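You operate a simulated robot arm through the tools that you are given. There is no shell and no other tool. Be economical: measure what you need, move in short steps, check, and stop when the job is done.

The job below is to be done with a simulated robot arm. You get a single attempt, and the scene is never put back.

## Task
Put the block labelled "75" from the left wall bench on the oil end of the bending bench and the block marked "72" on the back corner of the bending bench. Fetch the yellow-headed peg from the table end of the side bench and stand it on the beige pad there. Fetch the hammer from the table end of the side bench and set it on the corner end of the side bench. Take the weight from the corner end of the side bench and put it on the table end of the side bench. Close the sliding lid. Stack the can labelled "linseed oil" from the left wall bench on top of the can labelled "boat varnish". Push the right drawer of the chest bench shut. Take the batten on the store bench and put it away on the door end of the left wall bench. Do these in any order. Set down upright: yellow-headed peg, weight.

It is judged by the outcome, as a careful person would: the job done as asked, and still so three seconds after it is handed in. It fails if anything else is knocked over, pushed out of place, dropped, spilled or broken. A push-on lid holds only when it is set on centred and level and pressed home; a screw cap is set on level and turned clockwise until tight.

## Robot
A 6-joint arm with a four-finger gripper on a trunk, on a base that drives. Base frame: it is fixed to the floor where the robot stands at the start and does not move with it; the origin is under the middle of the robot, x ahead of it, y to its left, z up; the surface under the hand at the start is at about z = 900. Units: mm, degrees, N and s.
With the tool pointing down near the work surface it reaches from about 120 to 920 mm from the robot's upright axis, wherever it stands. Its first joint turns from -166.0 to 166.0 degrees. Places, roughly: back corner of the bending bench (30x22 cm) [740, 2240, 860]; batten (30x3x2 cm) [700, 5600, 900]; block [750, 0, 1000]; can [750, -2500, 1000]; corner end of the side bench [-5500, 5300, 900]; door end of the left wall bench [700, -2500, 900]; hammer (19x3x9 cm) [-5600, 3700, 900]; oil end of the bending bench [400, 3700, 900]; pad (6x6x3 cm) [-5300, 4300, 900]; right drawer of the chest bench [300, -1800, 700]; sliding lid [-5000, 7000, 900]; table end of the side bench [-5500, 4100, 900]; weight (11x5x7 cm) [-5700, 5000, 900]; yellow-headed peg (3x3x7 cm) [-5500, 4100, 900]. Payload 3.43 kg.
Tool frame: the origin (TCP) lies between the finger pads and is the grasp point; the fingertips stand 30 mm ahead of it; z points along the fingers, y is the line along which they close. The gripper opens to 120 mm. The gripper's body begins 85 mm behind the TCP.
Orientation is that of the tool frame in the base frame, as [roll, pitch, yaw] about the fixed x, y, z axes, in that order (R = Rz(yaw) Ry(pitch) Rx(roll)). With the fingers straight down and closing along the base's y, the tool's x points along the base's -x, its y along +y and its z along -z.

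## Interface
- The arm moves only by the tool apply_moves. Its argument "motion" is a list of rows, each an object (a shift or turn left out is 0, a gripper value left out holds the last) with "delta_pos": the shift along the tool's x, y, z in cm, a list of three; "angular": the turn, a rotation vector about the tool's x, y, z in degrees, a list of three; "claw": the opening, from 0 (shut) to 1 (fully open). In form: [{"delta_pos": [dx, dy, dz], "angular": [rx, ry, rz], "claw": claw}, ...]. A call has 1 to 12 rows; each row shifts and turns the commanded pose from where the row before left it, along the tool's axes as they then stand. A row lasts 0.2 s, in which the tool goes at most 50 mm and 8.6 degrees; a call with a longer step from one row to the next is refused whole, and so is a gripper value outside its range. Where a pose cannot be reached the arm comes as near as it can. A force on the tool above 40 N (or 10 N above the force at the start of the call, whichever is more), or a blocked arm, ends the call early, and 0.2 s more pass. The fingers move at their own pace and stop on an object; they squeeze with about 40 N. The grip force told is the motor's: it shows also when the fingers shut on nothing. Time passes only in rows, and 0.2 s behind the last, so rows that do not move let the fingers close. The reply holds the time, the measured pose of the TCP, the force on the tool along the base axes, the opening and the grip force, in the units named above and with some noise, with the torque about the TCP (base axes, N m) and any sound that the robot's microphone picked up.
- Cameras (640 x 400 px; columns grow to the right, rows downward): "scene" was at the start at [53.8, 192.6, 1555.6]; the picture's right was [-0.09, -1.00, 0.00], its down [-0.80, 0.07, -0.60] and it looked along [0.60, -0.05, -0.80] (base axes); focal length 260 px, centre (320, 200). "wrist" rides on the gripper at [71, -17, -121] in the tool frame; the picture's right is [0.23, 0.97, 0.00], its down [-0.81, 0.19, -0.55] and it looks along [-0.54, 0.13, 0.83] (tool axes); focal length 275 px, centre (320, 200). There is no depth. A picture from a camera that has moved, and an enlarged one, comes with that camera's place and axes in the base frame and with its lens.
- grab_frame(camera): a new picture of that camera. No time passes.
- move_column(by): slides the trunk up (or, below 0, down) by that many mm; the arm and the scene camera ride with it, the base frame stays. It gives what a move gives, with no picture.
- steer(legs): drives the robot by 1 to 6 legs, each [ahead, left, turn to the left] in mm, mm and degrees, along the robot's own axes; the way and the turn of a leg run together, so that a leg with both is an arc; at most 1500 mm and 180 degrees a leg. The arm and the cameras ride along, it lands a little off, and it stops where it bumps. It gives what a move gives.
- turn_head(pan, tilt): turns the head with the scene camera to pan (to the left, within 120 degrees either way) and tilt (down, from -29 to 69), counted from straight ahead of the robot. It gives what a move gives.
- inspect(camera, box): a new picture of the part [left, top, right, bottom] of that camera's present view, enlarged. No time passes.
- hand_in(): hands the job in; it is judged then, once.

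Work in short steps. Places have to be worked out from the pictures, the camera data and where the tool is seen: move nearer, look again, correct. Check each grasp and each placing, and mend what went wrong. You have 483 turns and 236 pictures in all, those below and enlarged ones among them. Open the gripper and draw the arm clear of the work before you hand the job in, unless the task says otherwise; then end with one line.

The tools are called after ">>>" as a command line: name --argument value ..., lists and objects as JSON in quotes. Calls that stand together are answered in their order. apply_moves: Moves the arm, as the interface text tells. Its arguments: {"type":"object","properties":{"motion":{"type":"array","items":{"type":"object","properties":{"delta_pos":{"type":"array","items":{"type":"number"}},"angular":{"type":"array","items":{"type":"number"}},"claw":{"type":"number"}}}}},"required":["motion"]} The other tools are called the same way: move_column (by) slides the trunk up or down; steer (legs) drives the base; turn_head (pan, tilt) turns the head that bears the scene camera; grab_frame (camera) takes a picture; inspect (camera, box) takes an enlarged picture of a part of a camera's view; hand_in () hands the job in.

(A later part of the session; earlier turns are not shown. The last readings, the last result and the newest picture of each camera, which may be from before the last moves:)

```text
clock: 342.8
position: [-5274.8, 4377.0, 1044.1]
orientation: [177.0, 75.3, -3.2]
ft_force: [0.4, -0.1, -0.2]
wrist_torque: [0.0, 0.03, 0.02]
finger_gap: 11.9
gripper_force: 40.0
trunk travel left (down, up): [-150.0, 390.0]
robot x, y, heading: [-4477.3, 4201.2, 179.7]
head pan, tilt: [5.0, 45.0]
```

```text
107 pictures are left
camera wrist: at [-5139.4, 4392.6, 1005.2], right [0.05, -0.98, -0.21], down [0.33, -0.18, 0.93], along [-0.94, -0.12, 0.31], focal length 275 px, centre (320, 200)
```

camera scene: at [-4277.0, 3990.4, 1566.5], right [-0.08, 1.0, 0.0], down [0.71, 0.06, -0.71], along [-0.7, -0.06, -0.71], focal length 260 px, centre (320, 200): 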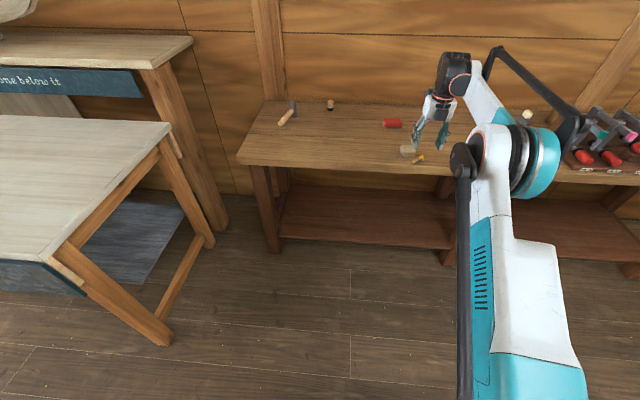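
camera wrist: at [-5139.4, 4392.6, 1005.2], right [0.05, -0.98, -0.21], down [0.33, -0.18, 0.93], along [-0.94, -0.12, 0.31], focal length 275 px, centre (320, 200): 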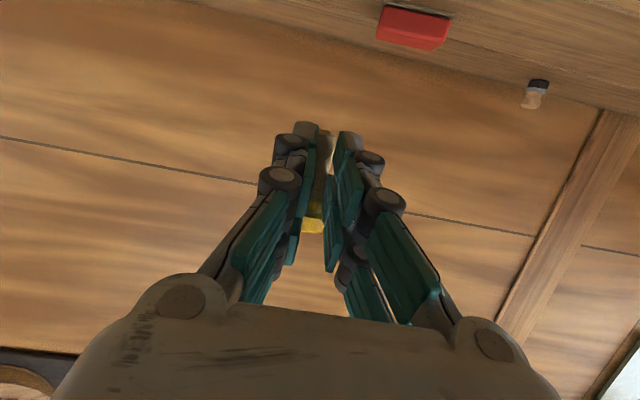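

>>> inspect --camera "scene" --box '[390, 90, 490, 170]'

>>> inspect --camera "wrist" --box '[260, 100, 380, 250]'

```text
5.00 times, centred on (440, 130) of scene
camera zoom: at [-4539.9, 3991.7, 1566.6], right [-0.08, 1.0, 0.0], down [0.7, 0.06, -0.71], along [-0.7, -0.06, -0.71], focal length 1302 px, centre (-280, 550)
```

zoom: 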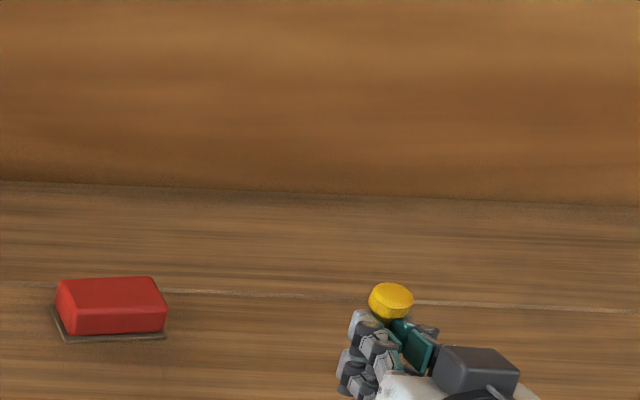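

```text
2.67 times, centred on (320, 175) of wrist
camera zoom: at [-5139.4, 4392.6, 1005.2], right [0.05, -0.98, -0.21], down [0.33, -0.18, 0.93], along [-0.94, -0.12, 0.31], focal length 734 px, centre (320, 267)
```

zoom: 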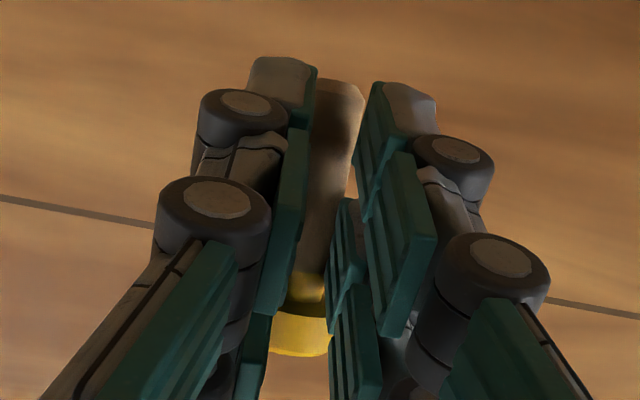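

>>> apply_moves --motion '[{"angular": [0, 0, 4]}, {}]'

>>> inspect --camera "scene" --box '[420, 130, 460, 160]'

```text
clock: 343.4
position: [-5275.1, 4375.4, 1045.7]
orientation: [162.3, 74.5, -18.4]
ft_force: [0.3, 0.3, -1.2]
wrist_torque: [0.01, -0.01, 0.02]
finger_gap: 12.0
gripper_force: 39.6
trunk travel left (down, up): [-150.0, 390.0]
robot x, y, heading: [-4475.0, 4201.2, 179.6]
head pan, tilt: [5.0, 45.0]
```

```text
13.33 times, centred on (440, 145) of scene
camera zoom: at [-4539.8, 3991.6, 1566.7], right [-0.08, 1.0, 0.0], down [0.7, 0.06, -0.71], along [-0.7, -0.06, -0.71], focal length 3471 px, centre (-1280, 933)
```

zoom: 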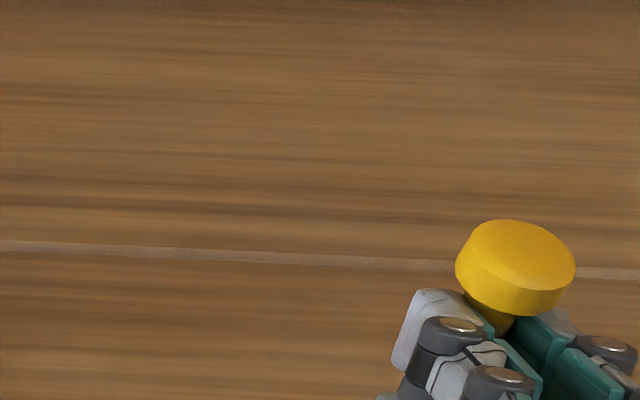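

>>> inspect --camera "wrist" --box '[260, 100, 380, 250]'

```text
2.67 times, centred on (320, 175) of wrist
camera zoom: at [-5139.7, 4387.1, 1004.6], right [0.04, -0.99, -0.14], down [0.33, -0.12, 0.94], along [-0.94, -0.08, 0.32], focal length 734 px, centre (320, 267)
```

zoom: 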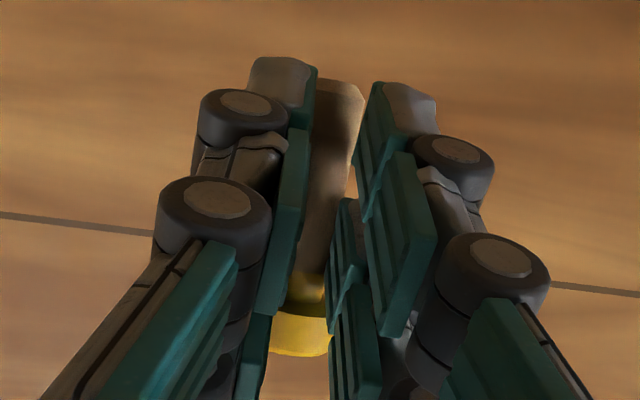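

Lateral lean is nil now; add a small fore-aft correction, align y, back off the edge, lower the trunk.

>>> apply_moves --motion '[{"angular": [0, 3.5, 0]}, {"delta_pos": [0, 3.6, 0]}, {"delta_pos": [0, 3.6, 0]}]'

>>> steer --legs '[[-130, 0, 0]]'

>>> move_column --by -120

>>> apply_moves --motion '[{"delta_pos": [-2, 0, 3]}, {"delta_pos": [-1, 0, 3]}, {"delta_pos": [0, 0, 2]}, {}]'

```text
clock: 344.1
position: [-5277.3, 4305.6, 1049.1]
orientation: [165.5, 71.2, -15.0]
ft_force: [-0.9, -0.9, -0.2]
wrist_torque: [0.0, -0.01, 0.01]
finger_gap: 12.1
gripper_force: 40.0
trunk travel left (down, up): [-150.0, 390.0]
robot x, y, heading: [-4472.8, 4199.6, 179.8]
head pan, tilt: [5.0, 45.0]
```

```text
clock: 345.4
position: [-5141.3, 4302.5, 1049.9]
orientation: [165.4, 71.2, -14.9]
ft_force: [0.4, 0.2, 0.1]
wrist_torque: [0.03, -0.01, -0.01]
finger_gap: 11.8
gripper_force: 39.6
trunk travel left (down, up): [-150.0, 390.0]
robot x, y, heading: [-4341.4, 4195.7, 180.3]
head pan, tilt: [5.0, 45.0]
```

```text
clock: 346.9
position: [-5143.3, 4301.3, 928.8]
orientation: [165.4, 71.2, -14.8]
ft_force: [0.4, -0.2, -0.6]
wrist_torque: [0.02, 0.01, -0.01]
finger_gap: 11.8
gripper_force: 40.3
trunk travel left (down, up): [-30.0, 510.0]
robot x, y, heading: [-4342.4, 4193.5, 180.0]
head pan, tilt: [5.0, 45.0]
```

```text
clock: 347.9
position: [-5228.0, 4304.5, 932.7]
orientation: [165.4, 71.1, -14.8]
ft_force: [-0.6, 0.0, 0.4]
wrist_torque: [0.0, 0.0, 0.02]
finger_gap: 11.6
gripper_force: 40.1
trunk travel left (down, up): [-30.0, 510.0]
robot x, y, heading: [-4342.8, 4202.7, 180.0]
head pan, tilt: [5.0, 45.0]
```

>>> apply_moves --motion '[{"delta_pos": [-1.0, 0, 0.3]}]'

>>> steer --legs '[[76, 0, 0]]'

>>> inspect --camera "wrist" --box '[200, 40, 440, 220]'

>>> inspect --camera "scene" --box '[390, 90, 490, 170]'

```text
clock: 348.4
position: [-5233.1, 4306.3, 942.0]
orientation: [165.5, 71.2, -14.7]
ft_force: [-0.4, -0.3, -0.5]
wrist_torque: [-0.03, 0.01, -0.03]
finger_gap: 11.7
gripper_force: 39.5
trunk travel left (down, up): [-30.0, 510.0]
robot x, y, heading: [-4343.8, 4196.9, 179.8]
head pan, tilt: [5.0, 45.0]
```

```text
clock: 349.4
position: [-5310.7, 4305.6, 941.2]
orientation: [165.4, 71.2, -14.8]
ft_force: [0.8, 0.1, 0.6]
wrist_torque: [-0.02, 0.01, 0.01]
finger_gap: 11.7
gripper_force: 39.8
trunk travel left (down, up): [-30.0, 510.0]
robot x, y, heading: [-4421.1, 4198.7, 179.8]
head pan, tilt: [5.0, 45.0]
```

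```text
2.22 times, centred on (320, 130) of wrist
camera zoom: at [-5173.0, 4318.0, 910.6], right [0.05, -0.99, -0.14], down [0.27, -0.12, 0.96], along [-0.96, -0.09, 0.26], focal length 612 px, centre (320, 356)
```

zoom: 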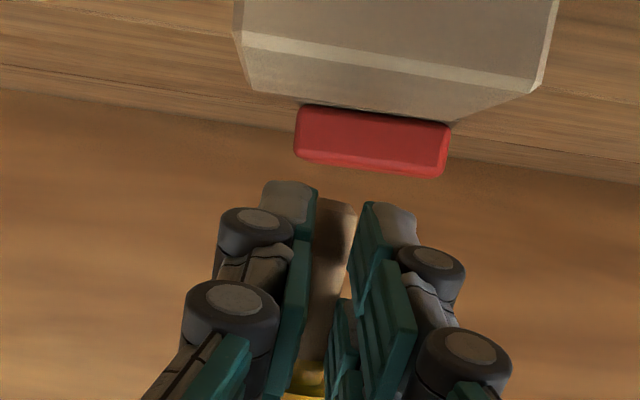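

```text
5.00 times, centred on (440, 130) of scene
camera zoom: at [-4482.2, 3991.0, 1446.7], right [-0.09, 1.0, 0.0], down [0.7, 0.06, -0.71], along [-0.7, -0.06, -0.71], focal length 1302 px, centre (-280, 550)
```

zoom: 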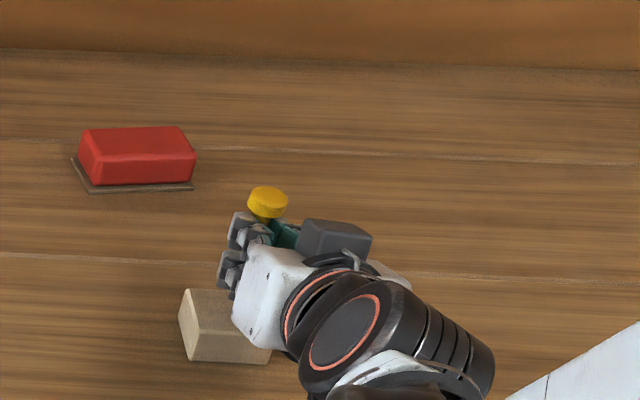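

The fore-aft position over the pad is uncertain, so I'll lower to just above the pad, where parallax is small, and look again.

>>> apply_moves --motion '[{"delta_pos": [1.0, 0, -0.33]}, {"delta_pos": [0.5, 0, -0.16]}, {}]'

>>> inspect --camera "wrist" --box '[200, 40, 440, 220]'

>>> inspect --camera "scene" --box '[400, 110, 460, 160]'

```text
clock: 350.2
position: [-5301.2, 4305.5, 929.4]
orientation: [165.6, 71.2, -14.8]
ft_force: [0.4, -0.1, 0.1]
wrist_torque: [0.04, -0.03, 0.03]
finger_gap: 11.9
gripper_force: 39.7
trunk travel left (down, up): [-30.0, 510.0]
robot x, y, heading: [-4422.5, 4200.6, 179.8]
head pan, tilt: [5.0, 45.0]
```

```text
2.22 times, centred on (320, 130) of wrist
camera zoom: at [-5163.3, 4317.5, 898.6], right [0.05, -0.99, -0.14], down [0.27, -0.12, 0.96], along [-0.96, -0.09, 0.26], focal length 612 px, centre (320, 356)
```

zoom: 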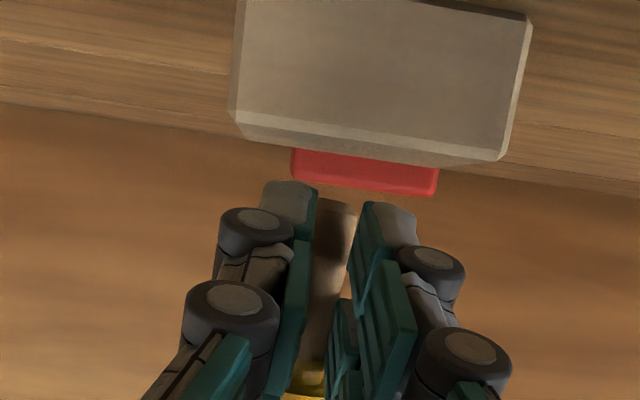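

```text
8.00 times, centred on (430, 135) of scene
camera zoom: at [-4482.6, 3991.0, 1446.7], right [-0.09, 1.0, 0.0], down [0.7, 0.06, -0.71], along [-0.7, -0.06, -0.71], focal length 2082 px, centre (-560, 720)
```

zoom: 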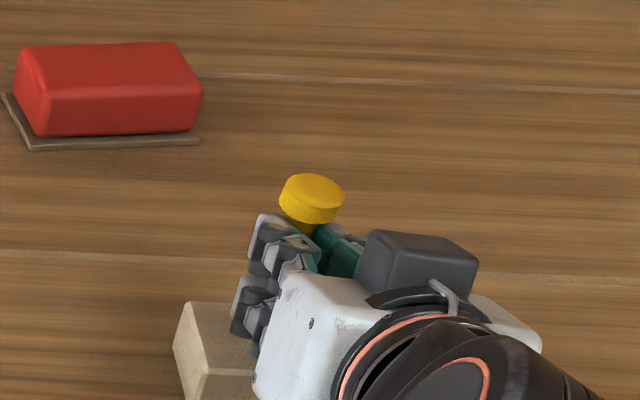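

Rechecking with pad width 55 mm: the foot is ~18 mm too far back. Shift +18 mm in x and -3 mm in y, then creep down.

>>> apply_moves --motion '[{"delta_pos": [0.56, 0.3, -1.71]}, {}]'

>>> inspect --camera "wrist" --box '[200, 20, 440, 220]'

>>> inspect --camera "scene" --box '[400, 110, 460, 160]'

```text
clock: 350.8
position: [-5281.9, 4299.2, 930.9]
orientation: [165.5, 71.3, -14.9]
ft_force: [0.4, 0.8, 0.8]
wrist_torque: [-0.02, -0.03, 0.01]
finger_gap: 11.9
gripper_force: 40.3
trunk travel left (down, up): [-30.0, 510.0]
robot x, y, heading: [-4421.4, 4198.0, 179.8]
head pan, tilt: [5.0, 45.0]
```

```text
2.00 times, centred on (320, 120) of wrist
camera zoom: at [-5144.6, 4312.1, 898.6], right [0.05, -0.99, -0.14], down [0.27, -0.12, 0.96], along [-0.96, -0.09, 0.26], focal length 551 px, centre (320, 360)
```

zoom: 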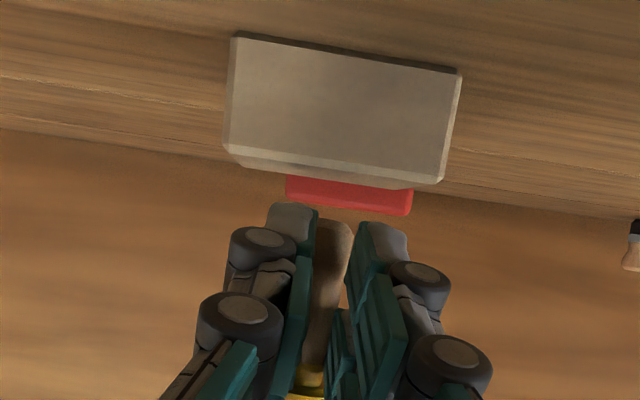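

```text
8.00 times, centred on (430, 135) of scene
camera zoom: at [-4482.3, 3991.0, 1446.7], right [-0.09, 1.0, 0.0], down [0.7, 0.06, -0.71], along [-0.7, -0.06, -0.71], focal length 2082 px, centre (-560, 720)
```

zoom: 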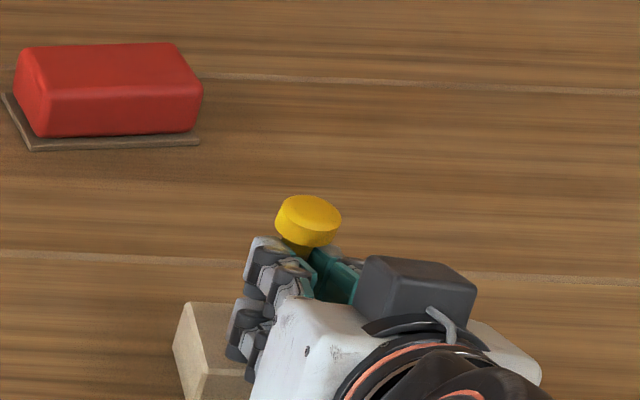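

>>> apply_moves --motion '[{"delta_pos": [0.31, -0.2, -0.95]}, {"delta_pos": [0.95, 0, 0.31]}, {}]'

>>> inspect --camera "wrist" --box '[200, 20, 440, 220]'

>>> inspect --camera "scene" --box '[400, 110, 460, 160]'

```text
clock: 351.6
position: [-5272.3, 4301.3, 919.2]
orientation: [165.5, 71.2, -14.7]
ft_force: [-0.6, 0.1, 0.1]
wrist_torque: [0.01, -0.02, 0.0]
finger_gap: 11.8
gripper_force: 40.2
trunk travel left (down, up): [-30.0, 510.0]
robot x, y, heading: [-4423.1, 4198.8, 180.0]
head pan, tilt: [5.0, 45.0]
```

```text
2.00 times, centred on (320, 120) of wrist
camera zoom: at [-5134.8, 4314.0, 887.1], right [0.05, -0.99, -0.14], down [0.27, -0.12, 0.96], along [-0.96, -0.09, 0.26], focal length 551 px, centre (320, 360)
```

zoom: 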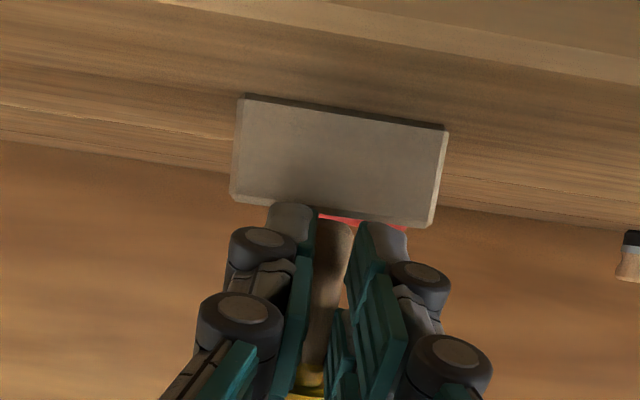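

```text
8.00 times, centred on (430, 135) of scene
camera zoom: at [-4482.7, 3991.1, 1446.7], right [-0.09, 1.0, 0.0], down [0.7, 0.06, -0.71], along [-0.7, -0.06, -0.71], focal length 2082 px, centre (-560, 720)
```

zoom: 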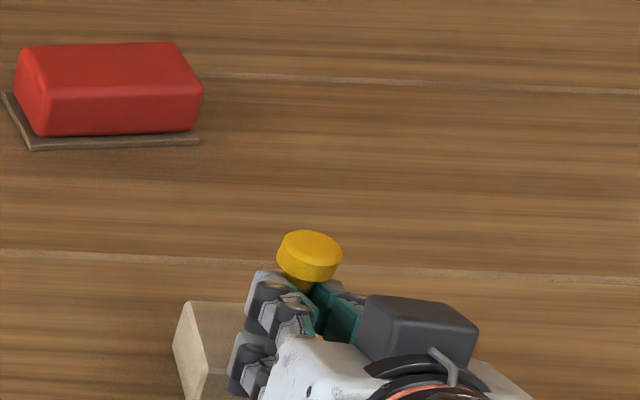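

Averaging both cameras, the foot is ~18 mm too far forward now. Shift back -x 18 mm (slightly raised), then creep down.

>>> apply_moves --motion '[{"delta_pos": [-0.6, 0, -0.1]}, {"delta_pos": [-0.56, 0, 1.71]}, {}]'

>>> apply_moves --motion '[{"delta_pos": [0.28, 0, 0.1]}, {"delta_pos": [0.19, 0, 0.06]}, {"delta_pos": [0.19, 0, 0.06]}, {}]'

>>> inspect --camera "scene" --box '[400, 110, 460, 160]'

```text
clock: 352.4
position: [-5291.8, 4303.7, 924.8]
orientation: [165.4, 71.1, -14.9]
ft_force: [-1.1, 1.3, 0.5]
wrist_torque: [-0.01, 0.01, -0.01]
finger_gap: 11.7
gripper_force: 40.0
trunk travel left (down, up): [-30.0, 510.0]
robot x, y, heading: [-4418.4, 4201.2, 179.9]
head pan, tilt: [5.0, 45.0]
```

```text
clock: 353.4
position: [-5292.8, 4302.8, 919.7]
orientation: [165.5, 71.3, -15.0]
ft_force: [-2.0, 0.6, 12.2]
wrist_torque: [0.1, 0.3, 0.01]
finger_gap: 11.9
gripper_force: 39.6
trunk travel left (down, up): [-30.0, 510.0]
robot x, y, heading: [-4421.4, 4196.4, 179.9]
head pan, tilt: [5.0, 45.0]
```

```text
8.00 times, centred on (430, 135) of scene
camera zoom: at [-4481.6, 3990.8, 1446.8], right [-0.09, 1.0, 0.0], down [0.7, 0.06, -0.71], along [-0.7, -0.06, -0.71], focal length 2082 px, centre (-560, 720)
```

zoom: 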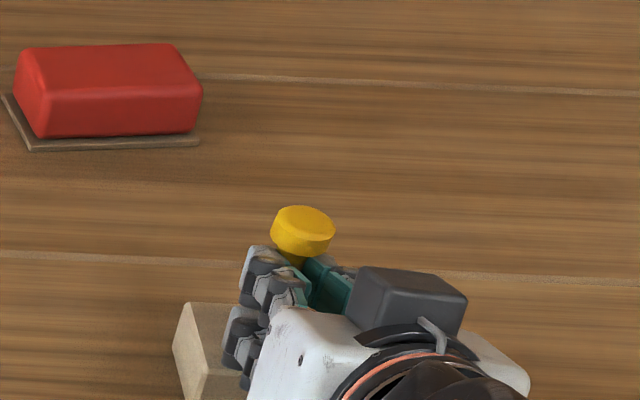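

Foot contacts the pad at ~12 N. Check verticality closely before releasing.

>>> inspect --camera "scene" --box '[420, 130, 440, 145]'

>>> inspect --camera "wrist" --box '[260, 90, 380, 250]'

```text
16.00 times, centred on (430, 138) of scene
camera zoom: at [-4481.6, 3990.8, 1446.8], right [-0.09, 1.0, 0.0], down [0.7, 0.06, -0.71], along [-0.7, -0.06, -0.71], focal length 4165 px, centre (-1440, 1200)
```

zoom: 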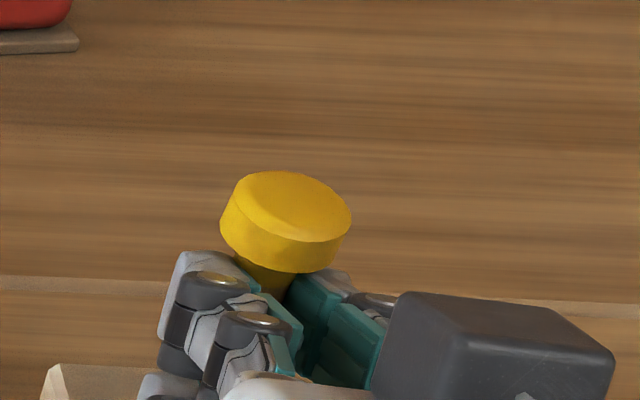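

```text
2.50 times, centred on (320, 170) of wrist
camera zoom: at [-5154.6, 4314.9, 887.7], right [0.05, -0.99, -0.14], down [0.27, -0.12, 0.96], along [-0.96, -0.09, 0.26], focal length 688 px, centre (320, 275)
```

zoom: 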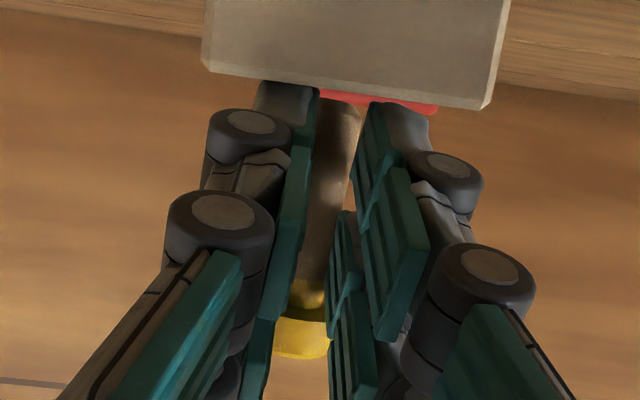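

Laterally vertical, but it leans ~5° toward the robot. Lift slightly, tilt -6°, and re-lower.

>>> apply_moves --motion '[{"delta_pos": [-0.5, 0, -0.15]}, {"angular": [0, -6, 0]}, {"delta_pos": [0.13, 0, -0.6]}, {}]'

>>> inspect --camera "scene" --box '[420, 130, 440, 145]'

```text
clock: 354.4
position: [-5286.1, 4302.5, 923.2]
orientation: [159.2, 76.9, -21.5]
ft_force: [0.0, -0.4, 0.6]
wrist_torque: [-0.02, -0.03, 0.03]
finger_gap: 11.7
gripper_force: 39.6
trunk travel left (down, up): [-30.0, 510.0]
robot x, y, heading: [-4417.2, 4197.5, 179.9]
head pan, tilt: [5.0, 45.0]
```

```text
16.00 times, centred on (430, 138) of scene
camera zoom: at [-4482.4, 3991.0, 1446.7], right [-0.09, 1.0, 0.0], down [0.7, 0.06, -0.71], along [-0.7, -0.06, -0.71], focal length 4165 px, centre (-1440, 1200)
```

zoom: 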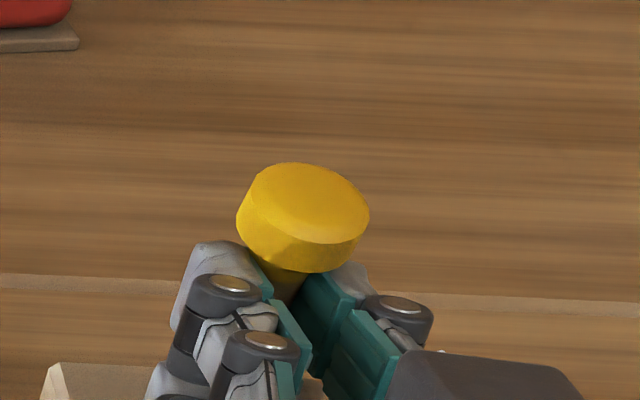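

Wrong direction: the lean grew. Rotate +10° instead and re-check.

>>> apply_moves --motion '[{"delta_pos": [-0.8, 0, -0.2]}, {"angular": [0, 5, 0]}, {"angular": [0, 5, 0]}, {}]'

>>> inspect --camera "scene" --box '[420, 125, 440, 140]'

```text
clock: 355.4
position: [-5284.9, 4303.6, 932.0]
orientation: [167.9, 67.2, -12.2]
ft_force: [0.5, -0.4, -1.2]
wrist_torque: [0.02, -0.02, -0.01]
finger_gap: 11.8
gripper_force: 39.6
trunk travel left (down, up): [-30.0, 510.0]
robot x, y, heading: [-4422.8, 4196.4, 179.9]
head pan, tilt: [5.0, 45.0]
```

```text
16.00 times, centred on (430, 132) of scene
camera zoom: at [-4482.4, 3991.0, 1446.7], right [-0.09, 1.0, 0.0], down [0.7, 0.06, -0.71], along [-0.7, -0.06, -0.71], focal length 4165 px, centre (-1440, 1280)
```

zoom: 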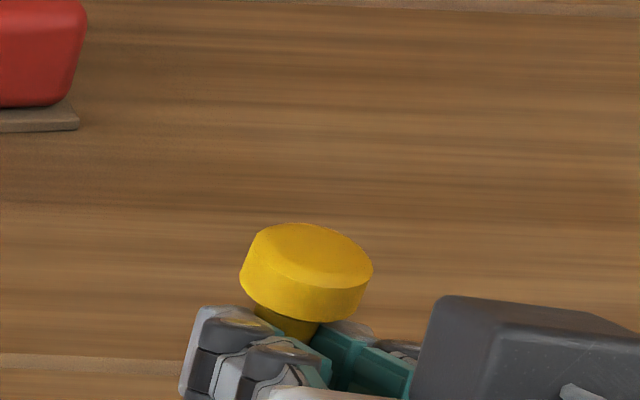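

Now the disc looks level. Shift -6 mm in x and creep down to contact.

>>> apply_moves --motion '[{"delta_pos": [-0.23, 0, 0.55]}, {"delta_pos": [0.55, 0, 0.23]}, {"delta_pos": [0.18, 0, 0.08]}, {}]'

>>> apply_moves --motion '[{"delta_pos": [0.14, 0, 0.06]}, {"delta_pos": [0.14, 0, 0.06]}, {}]'

```text
clock: 356.4
position: [-5291.7, 4303.4, 924.4]
orientation: [167.9, 67.3, -12.2]
ft_force: [-0.1, 0.2, 0.1]
wrist_torque: [-0.01, 0.01, 0.03]
finger_gap: 11.9
gripper_force: 39.9
trunk travel left (down, up): [-30.0, 510.0]
robot x, y, heading: [-4419.4, 4199.4, 179.9]
head pan, tilt: [5.0, 45.0]
```

```text
clock: 357.2
position: [-5291.7, 4302.5, 921.0]
orientation: [167.9, 67.3, -12.3]
ft_force: [-0.2, -0.2, 5.0]
wrist_torque: [0.07, 0.1, -0.02]
finger_gap: 11.9
gripper_force: 40.0
trunk travel left (down, up): [-30.0, 510.0]
robot x, y, heading: [-4418.8, 4199.2, 180.0]
head pan, tilt: [5.0, 45.0]
```

Light contact (5 N). Release gradually.

>>> apply_moves --motion '[{"claw": 0.11}, {"claw": 0.12}, {"claw": 0.14}, {"claw": 0.17}, {"claw": 0.22}, {"claw": 0.3}, {"claw": 0.4}, {}]'

>>> inspect --camera "scene" --box '[400, 110, 460, 160]'

>>> inspect --camera "wrist" --box '[200, 60, 440, 260]'

```text
clock: 359.0
position: [-5292.1, 4301.1, 919.8]
orientation: [167.8, 67.4, -12.2]
ft_force: [-0.4, -1.1, 3.8]
wrist_torque: [0.05, 0.02, -0.01]
finger_gap: 50.4
gripper_force: 0.0
trunk travel left (down, up): [-30.0, 510.0]
robot x, y, heading: [-4420.7, 4199.8, 179.8]
head pan, tilt: [5.0, 45.0]
```

```text
8.00 times, centred on (430, 135) of scene
camera zoom: at [-4482.3, 3990.9, 1446.6], right [-0.09, 1.0, 0.0], down [0.7, 0.06, -0.71], along [-0.7, -0.06, -0.71], focal length 2082 px, centre (-560, 720)
```

zoom: 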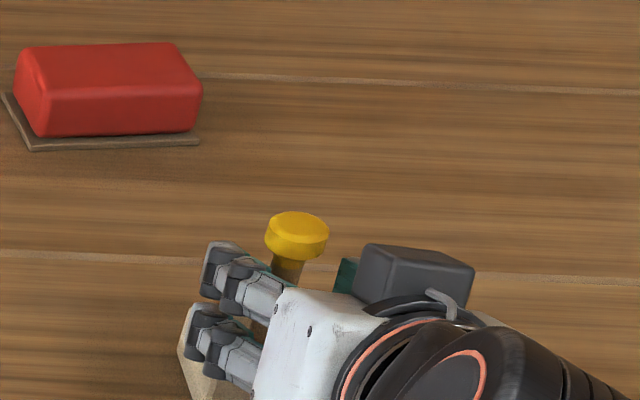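

```text
2.00 times, centred on (320, 160) of wrist
camera zoom: at [-5152.5, 4316.1, 898.7], right [0.07, -0.99, -0.13], down [0.2, -0.12, 0.97], along [-0.98, -0.09, 0.19], focal length 551 px, centre (320, 280)
```

zoom: 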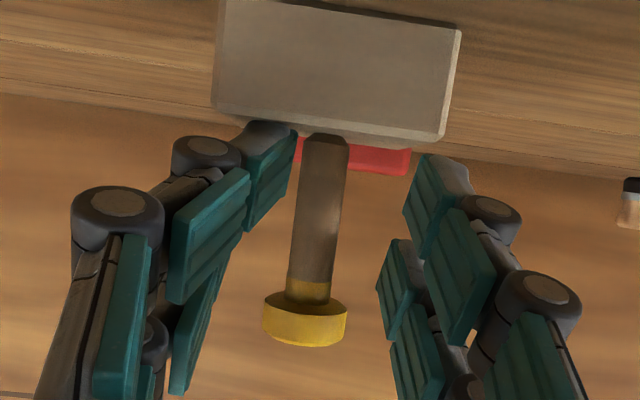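

The peg stands on the pad. Rise 3 mm off the pad, open wide, and check.

>>> apply_moves --motion '[{"delta_pos": [-0.25, 0, -0.1]}, {"claw": 0.55}, {"claw": 0.7}, {"claw": 0.85}, {"claw": 0.95}, {}]'

>>> inspect --camera "wrist" --box '[160, 40, 480, 300]'

```text
clock: 360.4
position: [-5291.5, 4301.8, 922.6]
orientation: [167.8, 67.4, -12.2]
ft_force: [0.7, 0.3, -0.1]
wrist_torque: [0.0, -0.01, -0.01]
finger_gap: 113.8
gripper_force: 0.1
trunk travel left (down, up): [-30.0, 510.0]
robot x, y, heading: [-4421.8, 4200.7, 180.1]
head pan, tilt: [5.0, 45.0]
```

```text
1.54 times, centred on (320, 170) of wrist
camera zoom: at [-5152.1, 4315.4, 901.2], right [0.07, -0.99, -0.13], down [0.2, -0.12, 0.97], along [-0.98, -0.09, 0.19], focal length 424 px, centre (320, 246)
```

zoom: 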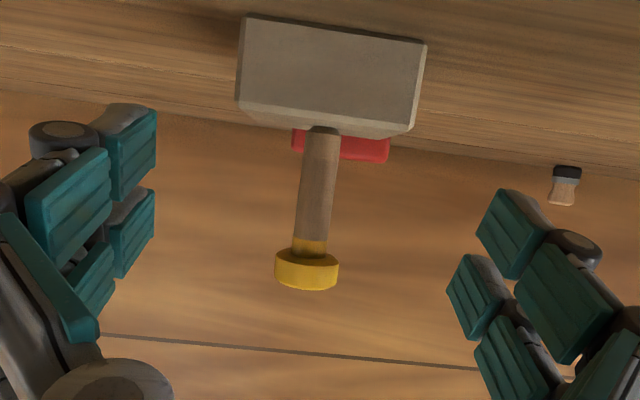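

Standing well and fully clear on both sides. Drive straight back.

>>> steer --legs '[[-250, 0, 0]]'

>>> move_column --by 120

>>> grab_frame --camera "scene"

```text
clock: 362.2
position: [-5042.2, 4302.2, 923.1]
orientation: [168.0, 67.4, -12.3]
ft_force: [-0.4, 0.2, -0.3]
wrist_torque: [0.02, -0.01, 0.01]
finger_gap: 113.9
gripper_force: 0.0
trunk travel left (down, up): [-30.0, 510.0]
robot x, y, heading: [-4173.2, 4197.5, 180.0]
head pan, tilt: [5.0, 45.0]
```

```text
clock: 363.7
position: [-5042.8, 4302.2, 1042.7]
orientation: [167.9, 67.4, -12.4]
ft_force: [0.9, -0.4, -1.0]
wrist_torque: [0.0, 0.01, -0.05]
finger_gap: 114.1
gripper_force: 0.0
trunk travel left (down, up): [-150.0, 390.0]
robot x, y, heading: [-4171.8, 4197.7, 179.8]
head pan, tilt: [5.0, 45.0]
```

```text
86 pictures are left
camera scene: at [-4233.9, 3990.6, 1566.5], right [-0.09, 1.0, 0.0], down [0.7, 0.06, -0.71], along [-0.7, -0.06, -0.71], focal length 260 px, centre (320, 200)
```

scene: 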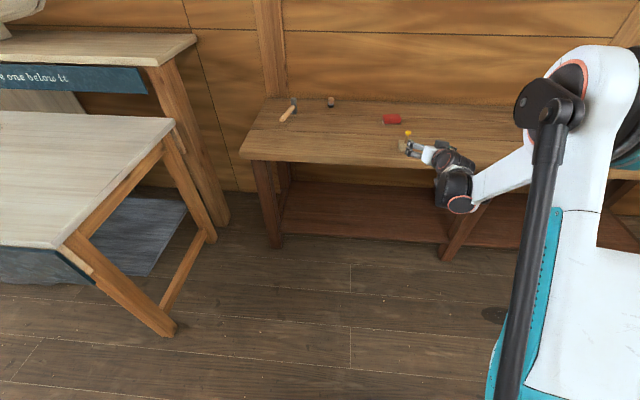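

Peg done. Now restore the tool to vertical, retract a bit, and go for the hammer at the left end.

>>> apply_moves --motion '[{"angular": [0, 8.4, 0], "claw": 0.5}, {"angular": [0, 8.4, 0]}, {"angular": [0, 8.4, 0]}, {"angular": [0, 8.4, 0]}, {"angular": [0, 8.4, 0]}, {"angular": [0, 8.4, 0]}, {"angular": [0, 8.4, 0]}, {"angular": [0, 8.4, 0]}]'

>>> apply_moves --motion '[{"delta_pos": [0, 0, -4]}, {"delta_pos": [0, 0, -4]}, {"delta_pos": [0, 0, -4]}, {"delta_pos": [4, -3, 0]}, {"delta_pos": [4, -3, 0]}, {"delta_pos": [4, -3, 0]}, {"delta_pos": [4, -3, 0]}]'

>>> steer --legs '[[0, 400, 0], [620, 0, 0]]'

>>> grab_frame --camera "scene"

```text
clock: 365.5
position: [-5041.6, 4303.0, 1041.8]
orientation: [175.3, 0.4, -1.1]
ft_force: [0.9, 0.7, 0.3]
wrist_torque: [0.01, 0.02, 0.0]
finger_gap: 59.9
gripper_force: 0.0
trunk travel left (down, up): [-150.0, 390.0]
robot x, y, heading: [-4170.0, 4198.5, 179.7]
head pan, tilt: [5.0, 45.0]
```

```text
clock: 367.1
position: [-4876.9, 4429.8, 1154.9]
orientation: [175.3, 0.6, -1.0]
ft_force: [-0.7, 0.2, 0.4]
wrist_torque: [-0.03, 0.03, -0.01]
finger_gap: 60.0
gripper_force: 0.1
trunk travel left (down, up): [-150.0, 390.0]
robot x, y, heading: [-4172.5, 4197.8, 179.8]
head pan, tilt: [5.0, 45.0]
```

```text
clock: 372.7
position: [-5501.6, 4056.7, 1153.5]
orientation: [175.3, 0.5, -2.7]
ft_force: [0.1, 0.2, 0.4]
wrist_torque: [-0.01, -0.01, -0.02]
finger_gap: 59.7
gripper_force: 0.1
trunk travel left (down, up): [-150.0, 390.0]
robot x, y, heading: [-4798.3, 3802.7, 178.0]
head pan, tilt: [5.0, 45.0]
```

```text
85 pictures are left
camera scene: at [-4867.8, 3599.8, 1566.6], right [-0.06, 1.0, 0.0], down [0.71, 0.04, -0.71], along [-0.71, -0.04, -0.71], focal length 260 px, centre (320, 200)
```

scene: 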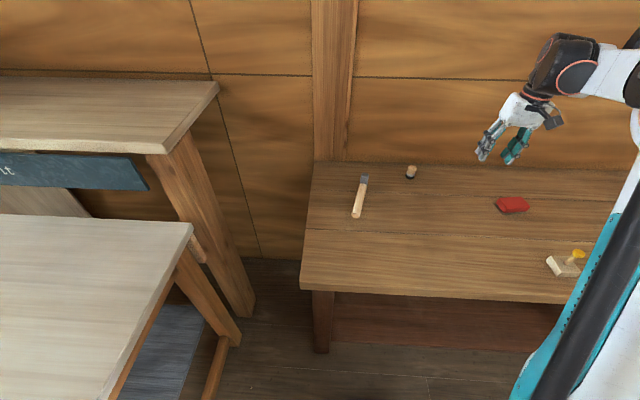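

>>> apply_moves --motion '[{"angular": [4.7, 0, 0]}, {"delta_pos": [-1.13, 3.86, 1.4]}, {"delta_pos": [-1.13, 3.86, 1.4]}, {"delta_pos": [-1.13, 3.86, 1.4]}, {"delta_pos": [-1.13, 3.86, 1.4]}, {"delta_pos": [-1.13, 3.86, 1.4]}, {"delta_pos": [-1.13, 3.86, 1.4]}, {"delta_pos": [-1.13, 3.86, 1.4]}, {"delta_pos": [-1.13, 3.86, 1.4]}, {"delta_pos": [-1.13, 3.86, 1.4]}]'

>>> grab_frame --camera "wrist"

```text
clock: 374.9
position: [-5622.7, 3713.5, 1026.2]
orientation: [-179.9, 0.6, -2.7]
ft_force: [-0.4, -0.1, -0.5]
wrist_torque: [0.03, 0.0, 0.02]
finger_gap: 59.9
gripper_force: 0.1
trunk travel left (down, up): [-150.0, 390.0]
robot x, y, heading: [-4798.3, 3805.2, 178.4]
head pan, tilt: [5.0, 45.0]
```

```text
84 pictures are left
camera wrist: at [-5548.4, 3727.2, 1146.9], right [0.18, -0.98, 0.0], down [-0.81, -0.15, 0.56], along [-0.55, -0.1, -0.83], focal length 275 px, centre (320, 200)
```

wrist: 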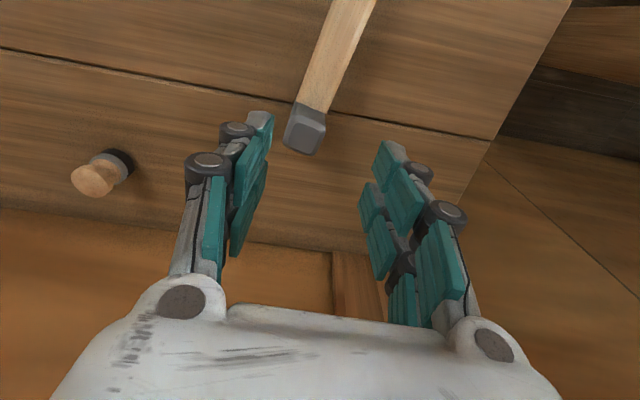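

The hammer stands on its head (≈90 mm tall) at ≈(-5624, 3726), handle toward the robot, yaw ≈-11°. I'll align and grip the head.

>>> apply_moves --motion '[{"delta_pos": [-0.1, -1.25, 0]}, {"angular": [0, 0, 8]}, {"delta_pos": [0, 0, 2.5]}, {"delta_pos": [0, 0, 2.5]}]'

>>> grab_frame --camera "wrist"

```text
clock: 375.9
position: [-5619.3, 3728.5, 979.6]
orientation: [-179.9, 0.4, -10.7]
ft_force: [0.4, -0.1, -0.6]
wrist_torque: [0.01, -0.02, 0.0]
finger_gap: 60.0
gripper_force: 0.0
trunk travel left (down, up): [-150.0, 390.0]
robot x, y, heading: [-4800.2, 3806.2, 178.3]
head pan, tilt: [5.0, 45.0]
```

```text
83 pictures are left
camera wrist: at [-5544.1, 3731.8, 1099.1], right [0.05, -1.0, 0.0], down [-0.83, -0.04, 0.56], along [-0.56, -0.02, -0.83], focal length 275 px, centre (320, 200)
```

wrist: 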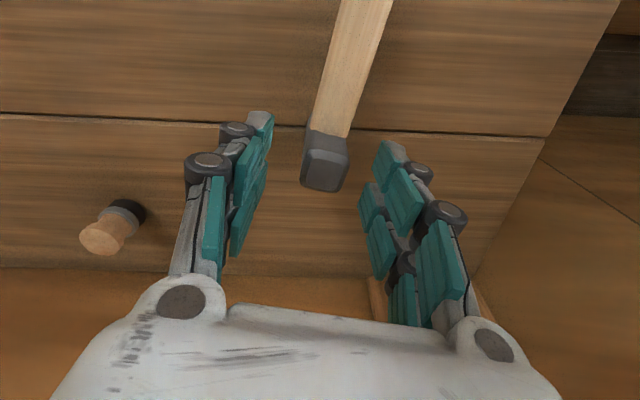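

>>> apply_moves --motion '[{"delta_pos": [-0.3, 0.3, 2.5]}, {"delta_pos": [0, 0, 2.5]}, {"delta_pos": [0, 0, 1.7]}, {"claw": 0}, {}, {}, {}]'

>>> grab_frame --camera "wrist"

```text
clock: 377.5
position: [-5623.6, 3723.0, 912.9]
orientation: [180.0, 0.5, -10.7]
ft_force: [-0.7, 1.1, 0.7]
wrist_torque: [0.13, -0.01, 0.03]
finger_gap: 28.9
gripper_force: 39.8
trunk travel left (down, up): [-150.0, 390.0]
robot x, y, heading: [-4798.2, 3807.1, 178.3]
head pan, tilt: [5.0, 45.0]
```

```text
82 pictures are left
camera wrist: at [-5548.0, 3727.2, 1033.6], right [0.05, -1.0, 0.0], down [-0.83, -0.04, 0.56], along [-0.56, -0.02, -0.83], focal length 275 px, centre (320, 200)
```

wrist: 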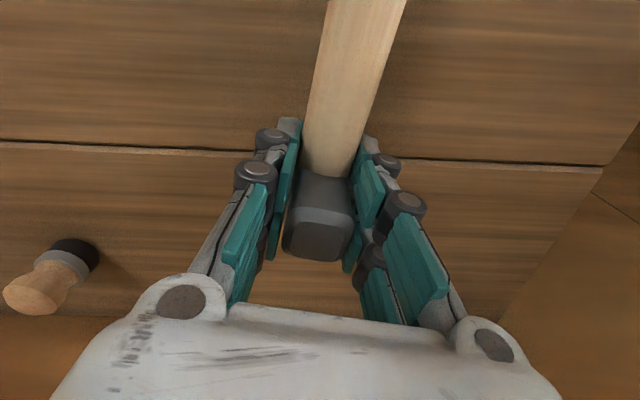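

Hammer gripped by the head (28.9 mm). Lift high, back off and drive right to the corner end.

>>> apply_moves --motion '[{"delta_pos": [0, 0, -4]}, {"delta_pos": [0, 0, -4.5]}, {"delta_pos": [0, 0, -4.5]}, {"delta_pos": [0, 0, -4.5]}, {"delta_pos": [0, 0, -4.5]}, {"delta_pos": [0, 0, -4]}, {"delta_pos": [4, -3, 0]}, {"delta_pos": [4, -3, 0]}, {"delta_pos": [4, -3, 0]}, {"delta_pos": [4, -3, 0]}, {"delta_pos": [4, -3, 0]}, {"delta_pos": [4, -3, 0]}]'

>>> steer --legs '[[-300, 0, 1.7], [0, -1300, 0]]'

>>> grab_frame --camera "scene"

```text
clock: 380.1
position: [-5353.2, 3859.7, 1171.4]
orientation: [-180.0, 0.4, -10.7]
ft_force: [0.3, 0.0, -5.8]
wrist_torque: [0.0, 0.07, 0.01]
finger_gap: 28.9
gripper_force: 39.6
trunk travel left (down, up): [-150.0, 390.0]
robot x, y, heading: [-4797.9, 3808.8, 178.3]
head pan, tilt: [5.0, 45.0]
```

```text
clock: 388.4
position: [-5062.0, 5142.8, 1170.2]
orientation: [-180.0, 0.5, -8.4]
ft_force: [-0.1, 1.1, -5.6]
wrist_torque: [-0.03, 0.01, -0.01]
finger_gap: 28.4
gripper_force: 40.5
trunk travel left (down, up): [-150.0, 390.0]
robot x, y, heading: [-4506.7, 5111.0, -179.3]
head pan, tilt: [5.0, 45.0]
```

```text
81 pictures are left
camera scene: at [-4565.7, 4902.9, 1566.6], right [-0.1, 1.0, 0.0], down [0.7, 0.07, -0.71], along [-0.7, -0.07, -0.71], focal length 260 px, centre (320, 200)
```

scene: 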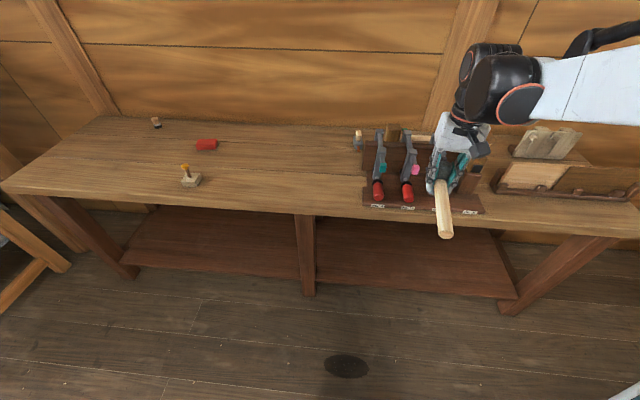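

>>> inspect --camera "scene" --box '[330, 100, 640, 250]'

```text
2.06 times, centred on (485, 175) of scene
camera zoom: at [-4565.7, 4902.9, 1566.6], right [-0.1, 1.0, 0.0], down [0.7, 0.07, -0.71], along [-0.7, -0.07, -0.71], focal length 537 px, centre (-21, 252)
```

zoom: 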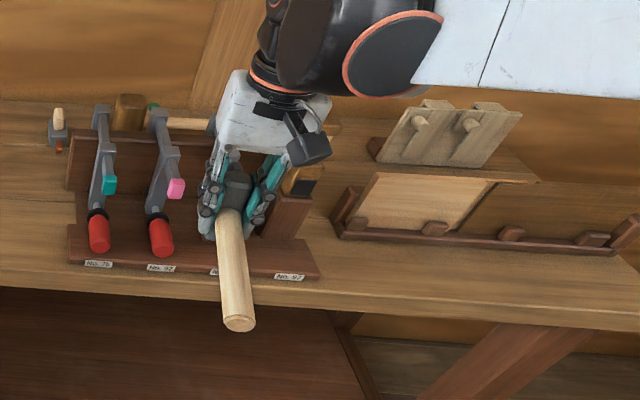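

The weight is at ≈(-5683, 4981); free bench space left of the clamp rack around (-5560, 4870) belongs to the corner half. Drive there with the hammer.

>>> steer --legs '[[0, 250, -0.7], [290, 0, 0]]'

>>> grab_frame --camera "scene"

```text
clock: 391.8
position: [-5357.0, 4895.9, 1170.5]
orientation: [-180.0, 0.5, -9.0]
ft_force: [0.6, -0.5, -6.6]
wrist_torque: [0.01, 0.0, 0.0]
finger_gap: 28.7
gripper_force: 40.8
trunk travel left (down, up): [-150.0, 390.0]
robot x, y, heading: [-4803.2, 4857.9, 180.0]
head pan, tilt: [5.0, 45.0]
```

```text
79 pictures are left
camera scene: at [-4864.2, 4650.0, 1566.6], right [-0.09, 1.0, 0.0], down [0.71, 0.06, -0.71], along [-0.7, -0.06, -0.71], focal length 260 px, centre (320, 200)
```

scene: 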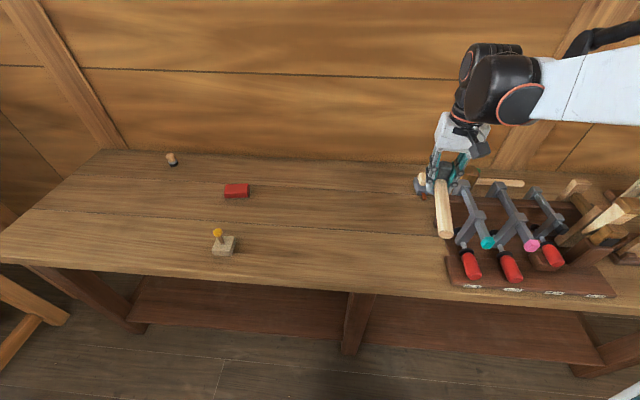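

>>> apply_moves --motion '[{"delta_pos": [-3.85, 1.77, 0]}, {"delta_pos": [-3.85, 1.77, 0]}, {"delta_pos": [-3.85, 1.77, 0]}, {"delta_pos": [-3.85, 1.77, 0]}, {"delta_pos": [0, 0, 4.5]}, {"delta_pos": [0, 0, 4.5]}, {"delta_pos": [0, 0, 4.5]}, {"delta_pos": [0, 0, 4.5]}, {"delta_pos": [0, 0, 3]}]'

>>> grab_frame --camera "wrist"

>>> grab_frame --camera "scene"

```text
clock: 393.8
position: [-5522.7, 4850.4, 960.3]
orientation: [-180.0, 0.5, -9.2]
ft_force: [0.3, 0.2, -6.3]
wrist_torque: [0.01, 0.03, -0.01]
finger_gap: 28.7
gripper_force: 39.9
trunk travel left (down, up): [-150.0, 390.0]
robot x, y, heading: [-4799.1, 4860.2, 180.0]
head pan, tilt: [5.0, 45.0]
```

```text
78 pictures are left
camera wrist: at [-5448.0, 4857.2, 1081.1], right [0.07, -1.0, 0.0], down [-0.83, -0.06, 0.56], along [-0.56, -0.04, -0.83], focal length 275 px, centre (320, 200)
```

wrist: 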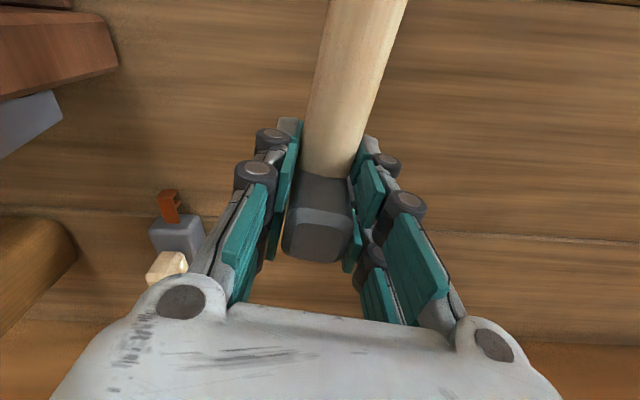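

```text
77 pictures are left
camera scene: at [-4864.4, 4650.0, 1566.6], right [-0.09, 1.0, 0.0], down [0.71, 0.06, -0.71], along [-0.7, -0.06, -0.71], focal length 260 px, centre (320, 200)
```

scene: 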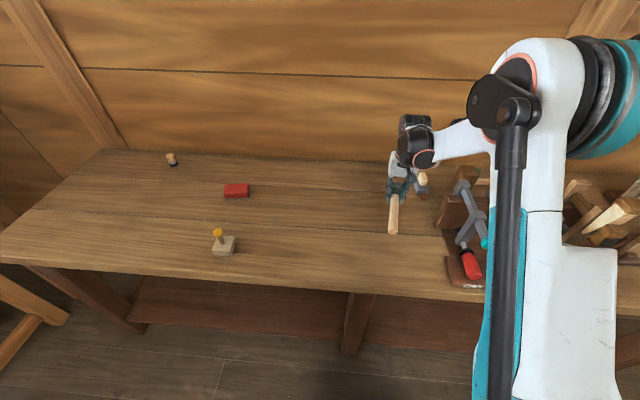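

Clear. Lower to contact.

>>> apply_moves --motion '[{"delta_pos": [0, 0, 3]}, {"delta_pos": [0, 0, 0.8]}, {"delta_pos": [0, 0, 0.4]}, {"delta_pos": [0, 0, 0.3]}, {"delta_pos": [0, 0, 0.3]}, {"delta_pos": [0, 0, 0.2]}]'

```text
clock: 395.2
position: [-5523.1, 4848.7, 912.8]
orientation: [-180.0, 0.6, -9.1]
ft_force: [-2.9, -2.5, 19.6]
wrist_torque: [0.07, -0.06, -0.05]
finger_gap: 28.9
gripper_force: 40.0
trunk travel left (down, up): [-150.0, 390.0]
robot x, y, heading: [-4800.1, 4854.9, 179.8]
head pan, tilt: [5.0, 45.0]
```

>>> apply_moves --motion '[{"delta_pos": [0, 0, -0.1]}, {"claw": 0.27}, {"claw": 0.32}, {"claw": 0.5}, {"claw": 0.6}, {"delta_pos": [0, 0, -3]}, {"delta_pos": [0, 0, -4]}, {"delta_pos": [0, 0, -4.5]}, {"delta_pos": [0, 0, -4.5]}, {"delta_pos": [0, 0, -4.5]}]'

>>> grab_frame --camera "wrist"

```text
clock: 397.4
position: [-5520.0, 4851.1, 1119.8]
orientation: [180.0, 0.5, -9.1]
ft_force: [-0.2, -0.5, 0.7]
wrist_torque: [-0.02, -0.03, -0.02]
finger_gap: 71.9
gripper_force: 0.0
trunk travel left (down, up): [-150.0, 390.0]
robot x, y, heading: [-4799.1, 4856.6, 180.1]
head pan, tilt: [5.0, 45.0]
```

```text
76 pictures are left
camera wrist: at [-5444.7, 4857.3, 1239.4], right [0.07, -1.0, 0.0], down [-0.83, -0.06, 0.56], along [-0.56, -0.04, -0.83], focal length 275 px, centre (320, 200)
```

wrist: 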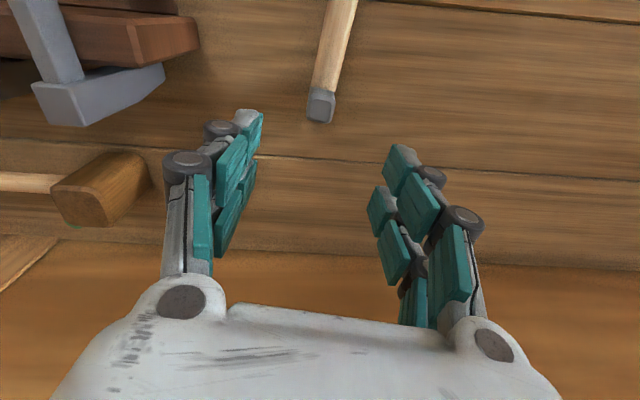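

Hammer is down, standing as it was. Now look at the weight from above.

>>> apply_moves --motion '[{"delta_pos": [-3.2, -2.6, 0.6]}, {"delta_pos": [-3.2, -2.6, 0.6]}, {"delta_pos": [-3.2, -2.6, 0.6]}, {"delta_pos": [-3.2, -2.6, 0.6]}]'

>>> grab_frame --camera "wrist"

>>> inspect --camera "scene" --box '[380, 140, 500, 230]'

```text
clock: 398.4
position: [-5632.7, 4973.1, 1094.1]
orientation: [180.0, 0.6, -9.1]
ft_force: [0.0, 0.4, 0.1]
wrist_torque: [-0.01, -0.01, 0.0]
finger_gap: 71.9
gripper_force: 0.1
trunk travel left (down, up): [-150.0, 390.0]
robot x, y, heading: [-4800.4, 4857.1, 179.8]
head pan, tilt: [5.0, 45.0]
```

```text
75 pictures are left
camera wrist: at [-5557.9, 4980.0, 1214.4], right [0.07, -1.0, 0.0], down [-0.83, -0.06, 0.56], along [-0.56, -0.04, -0.83], focal length 275 px, centre (320, 200)
```

wrist: 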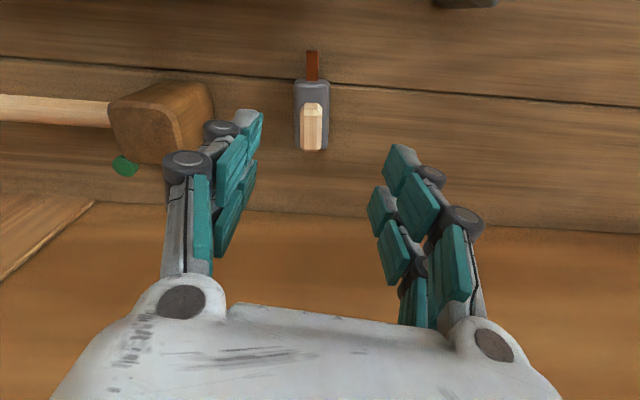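

```text
4.44 times, centred on (440, 185) of scene
camera zoom: at [-4864.0, 4650.3, 1566.6], right [-0.09, 1.0, 0.0], down [0.71, 0.06, -0.71], along [-0.7, -0.06, -0.71], focal length 1157 px, centre (-213, 267)
```

zoom: 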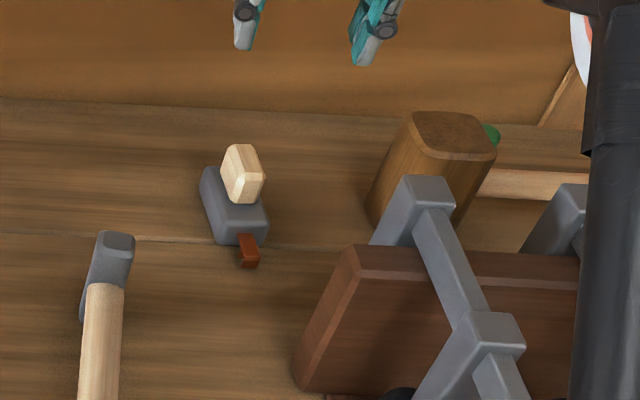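

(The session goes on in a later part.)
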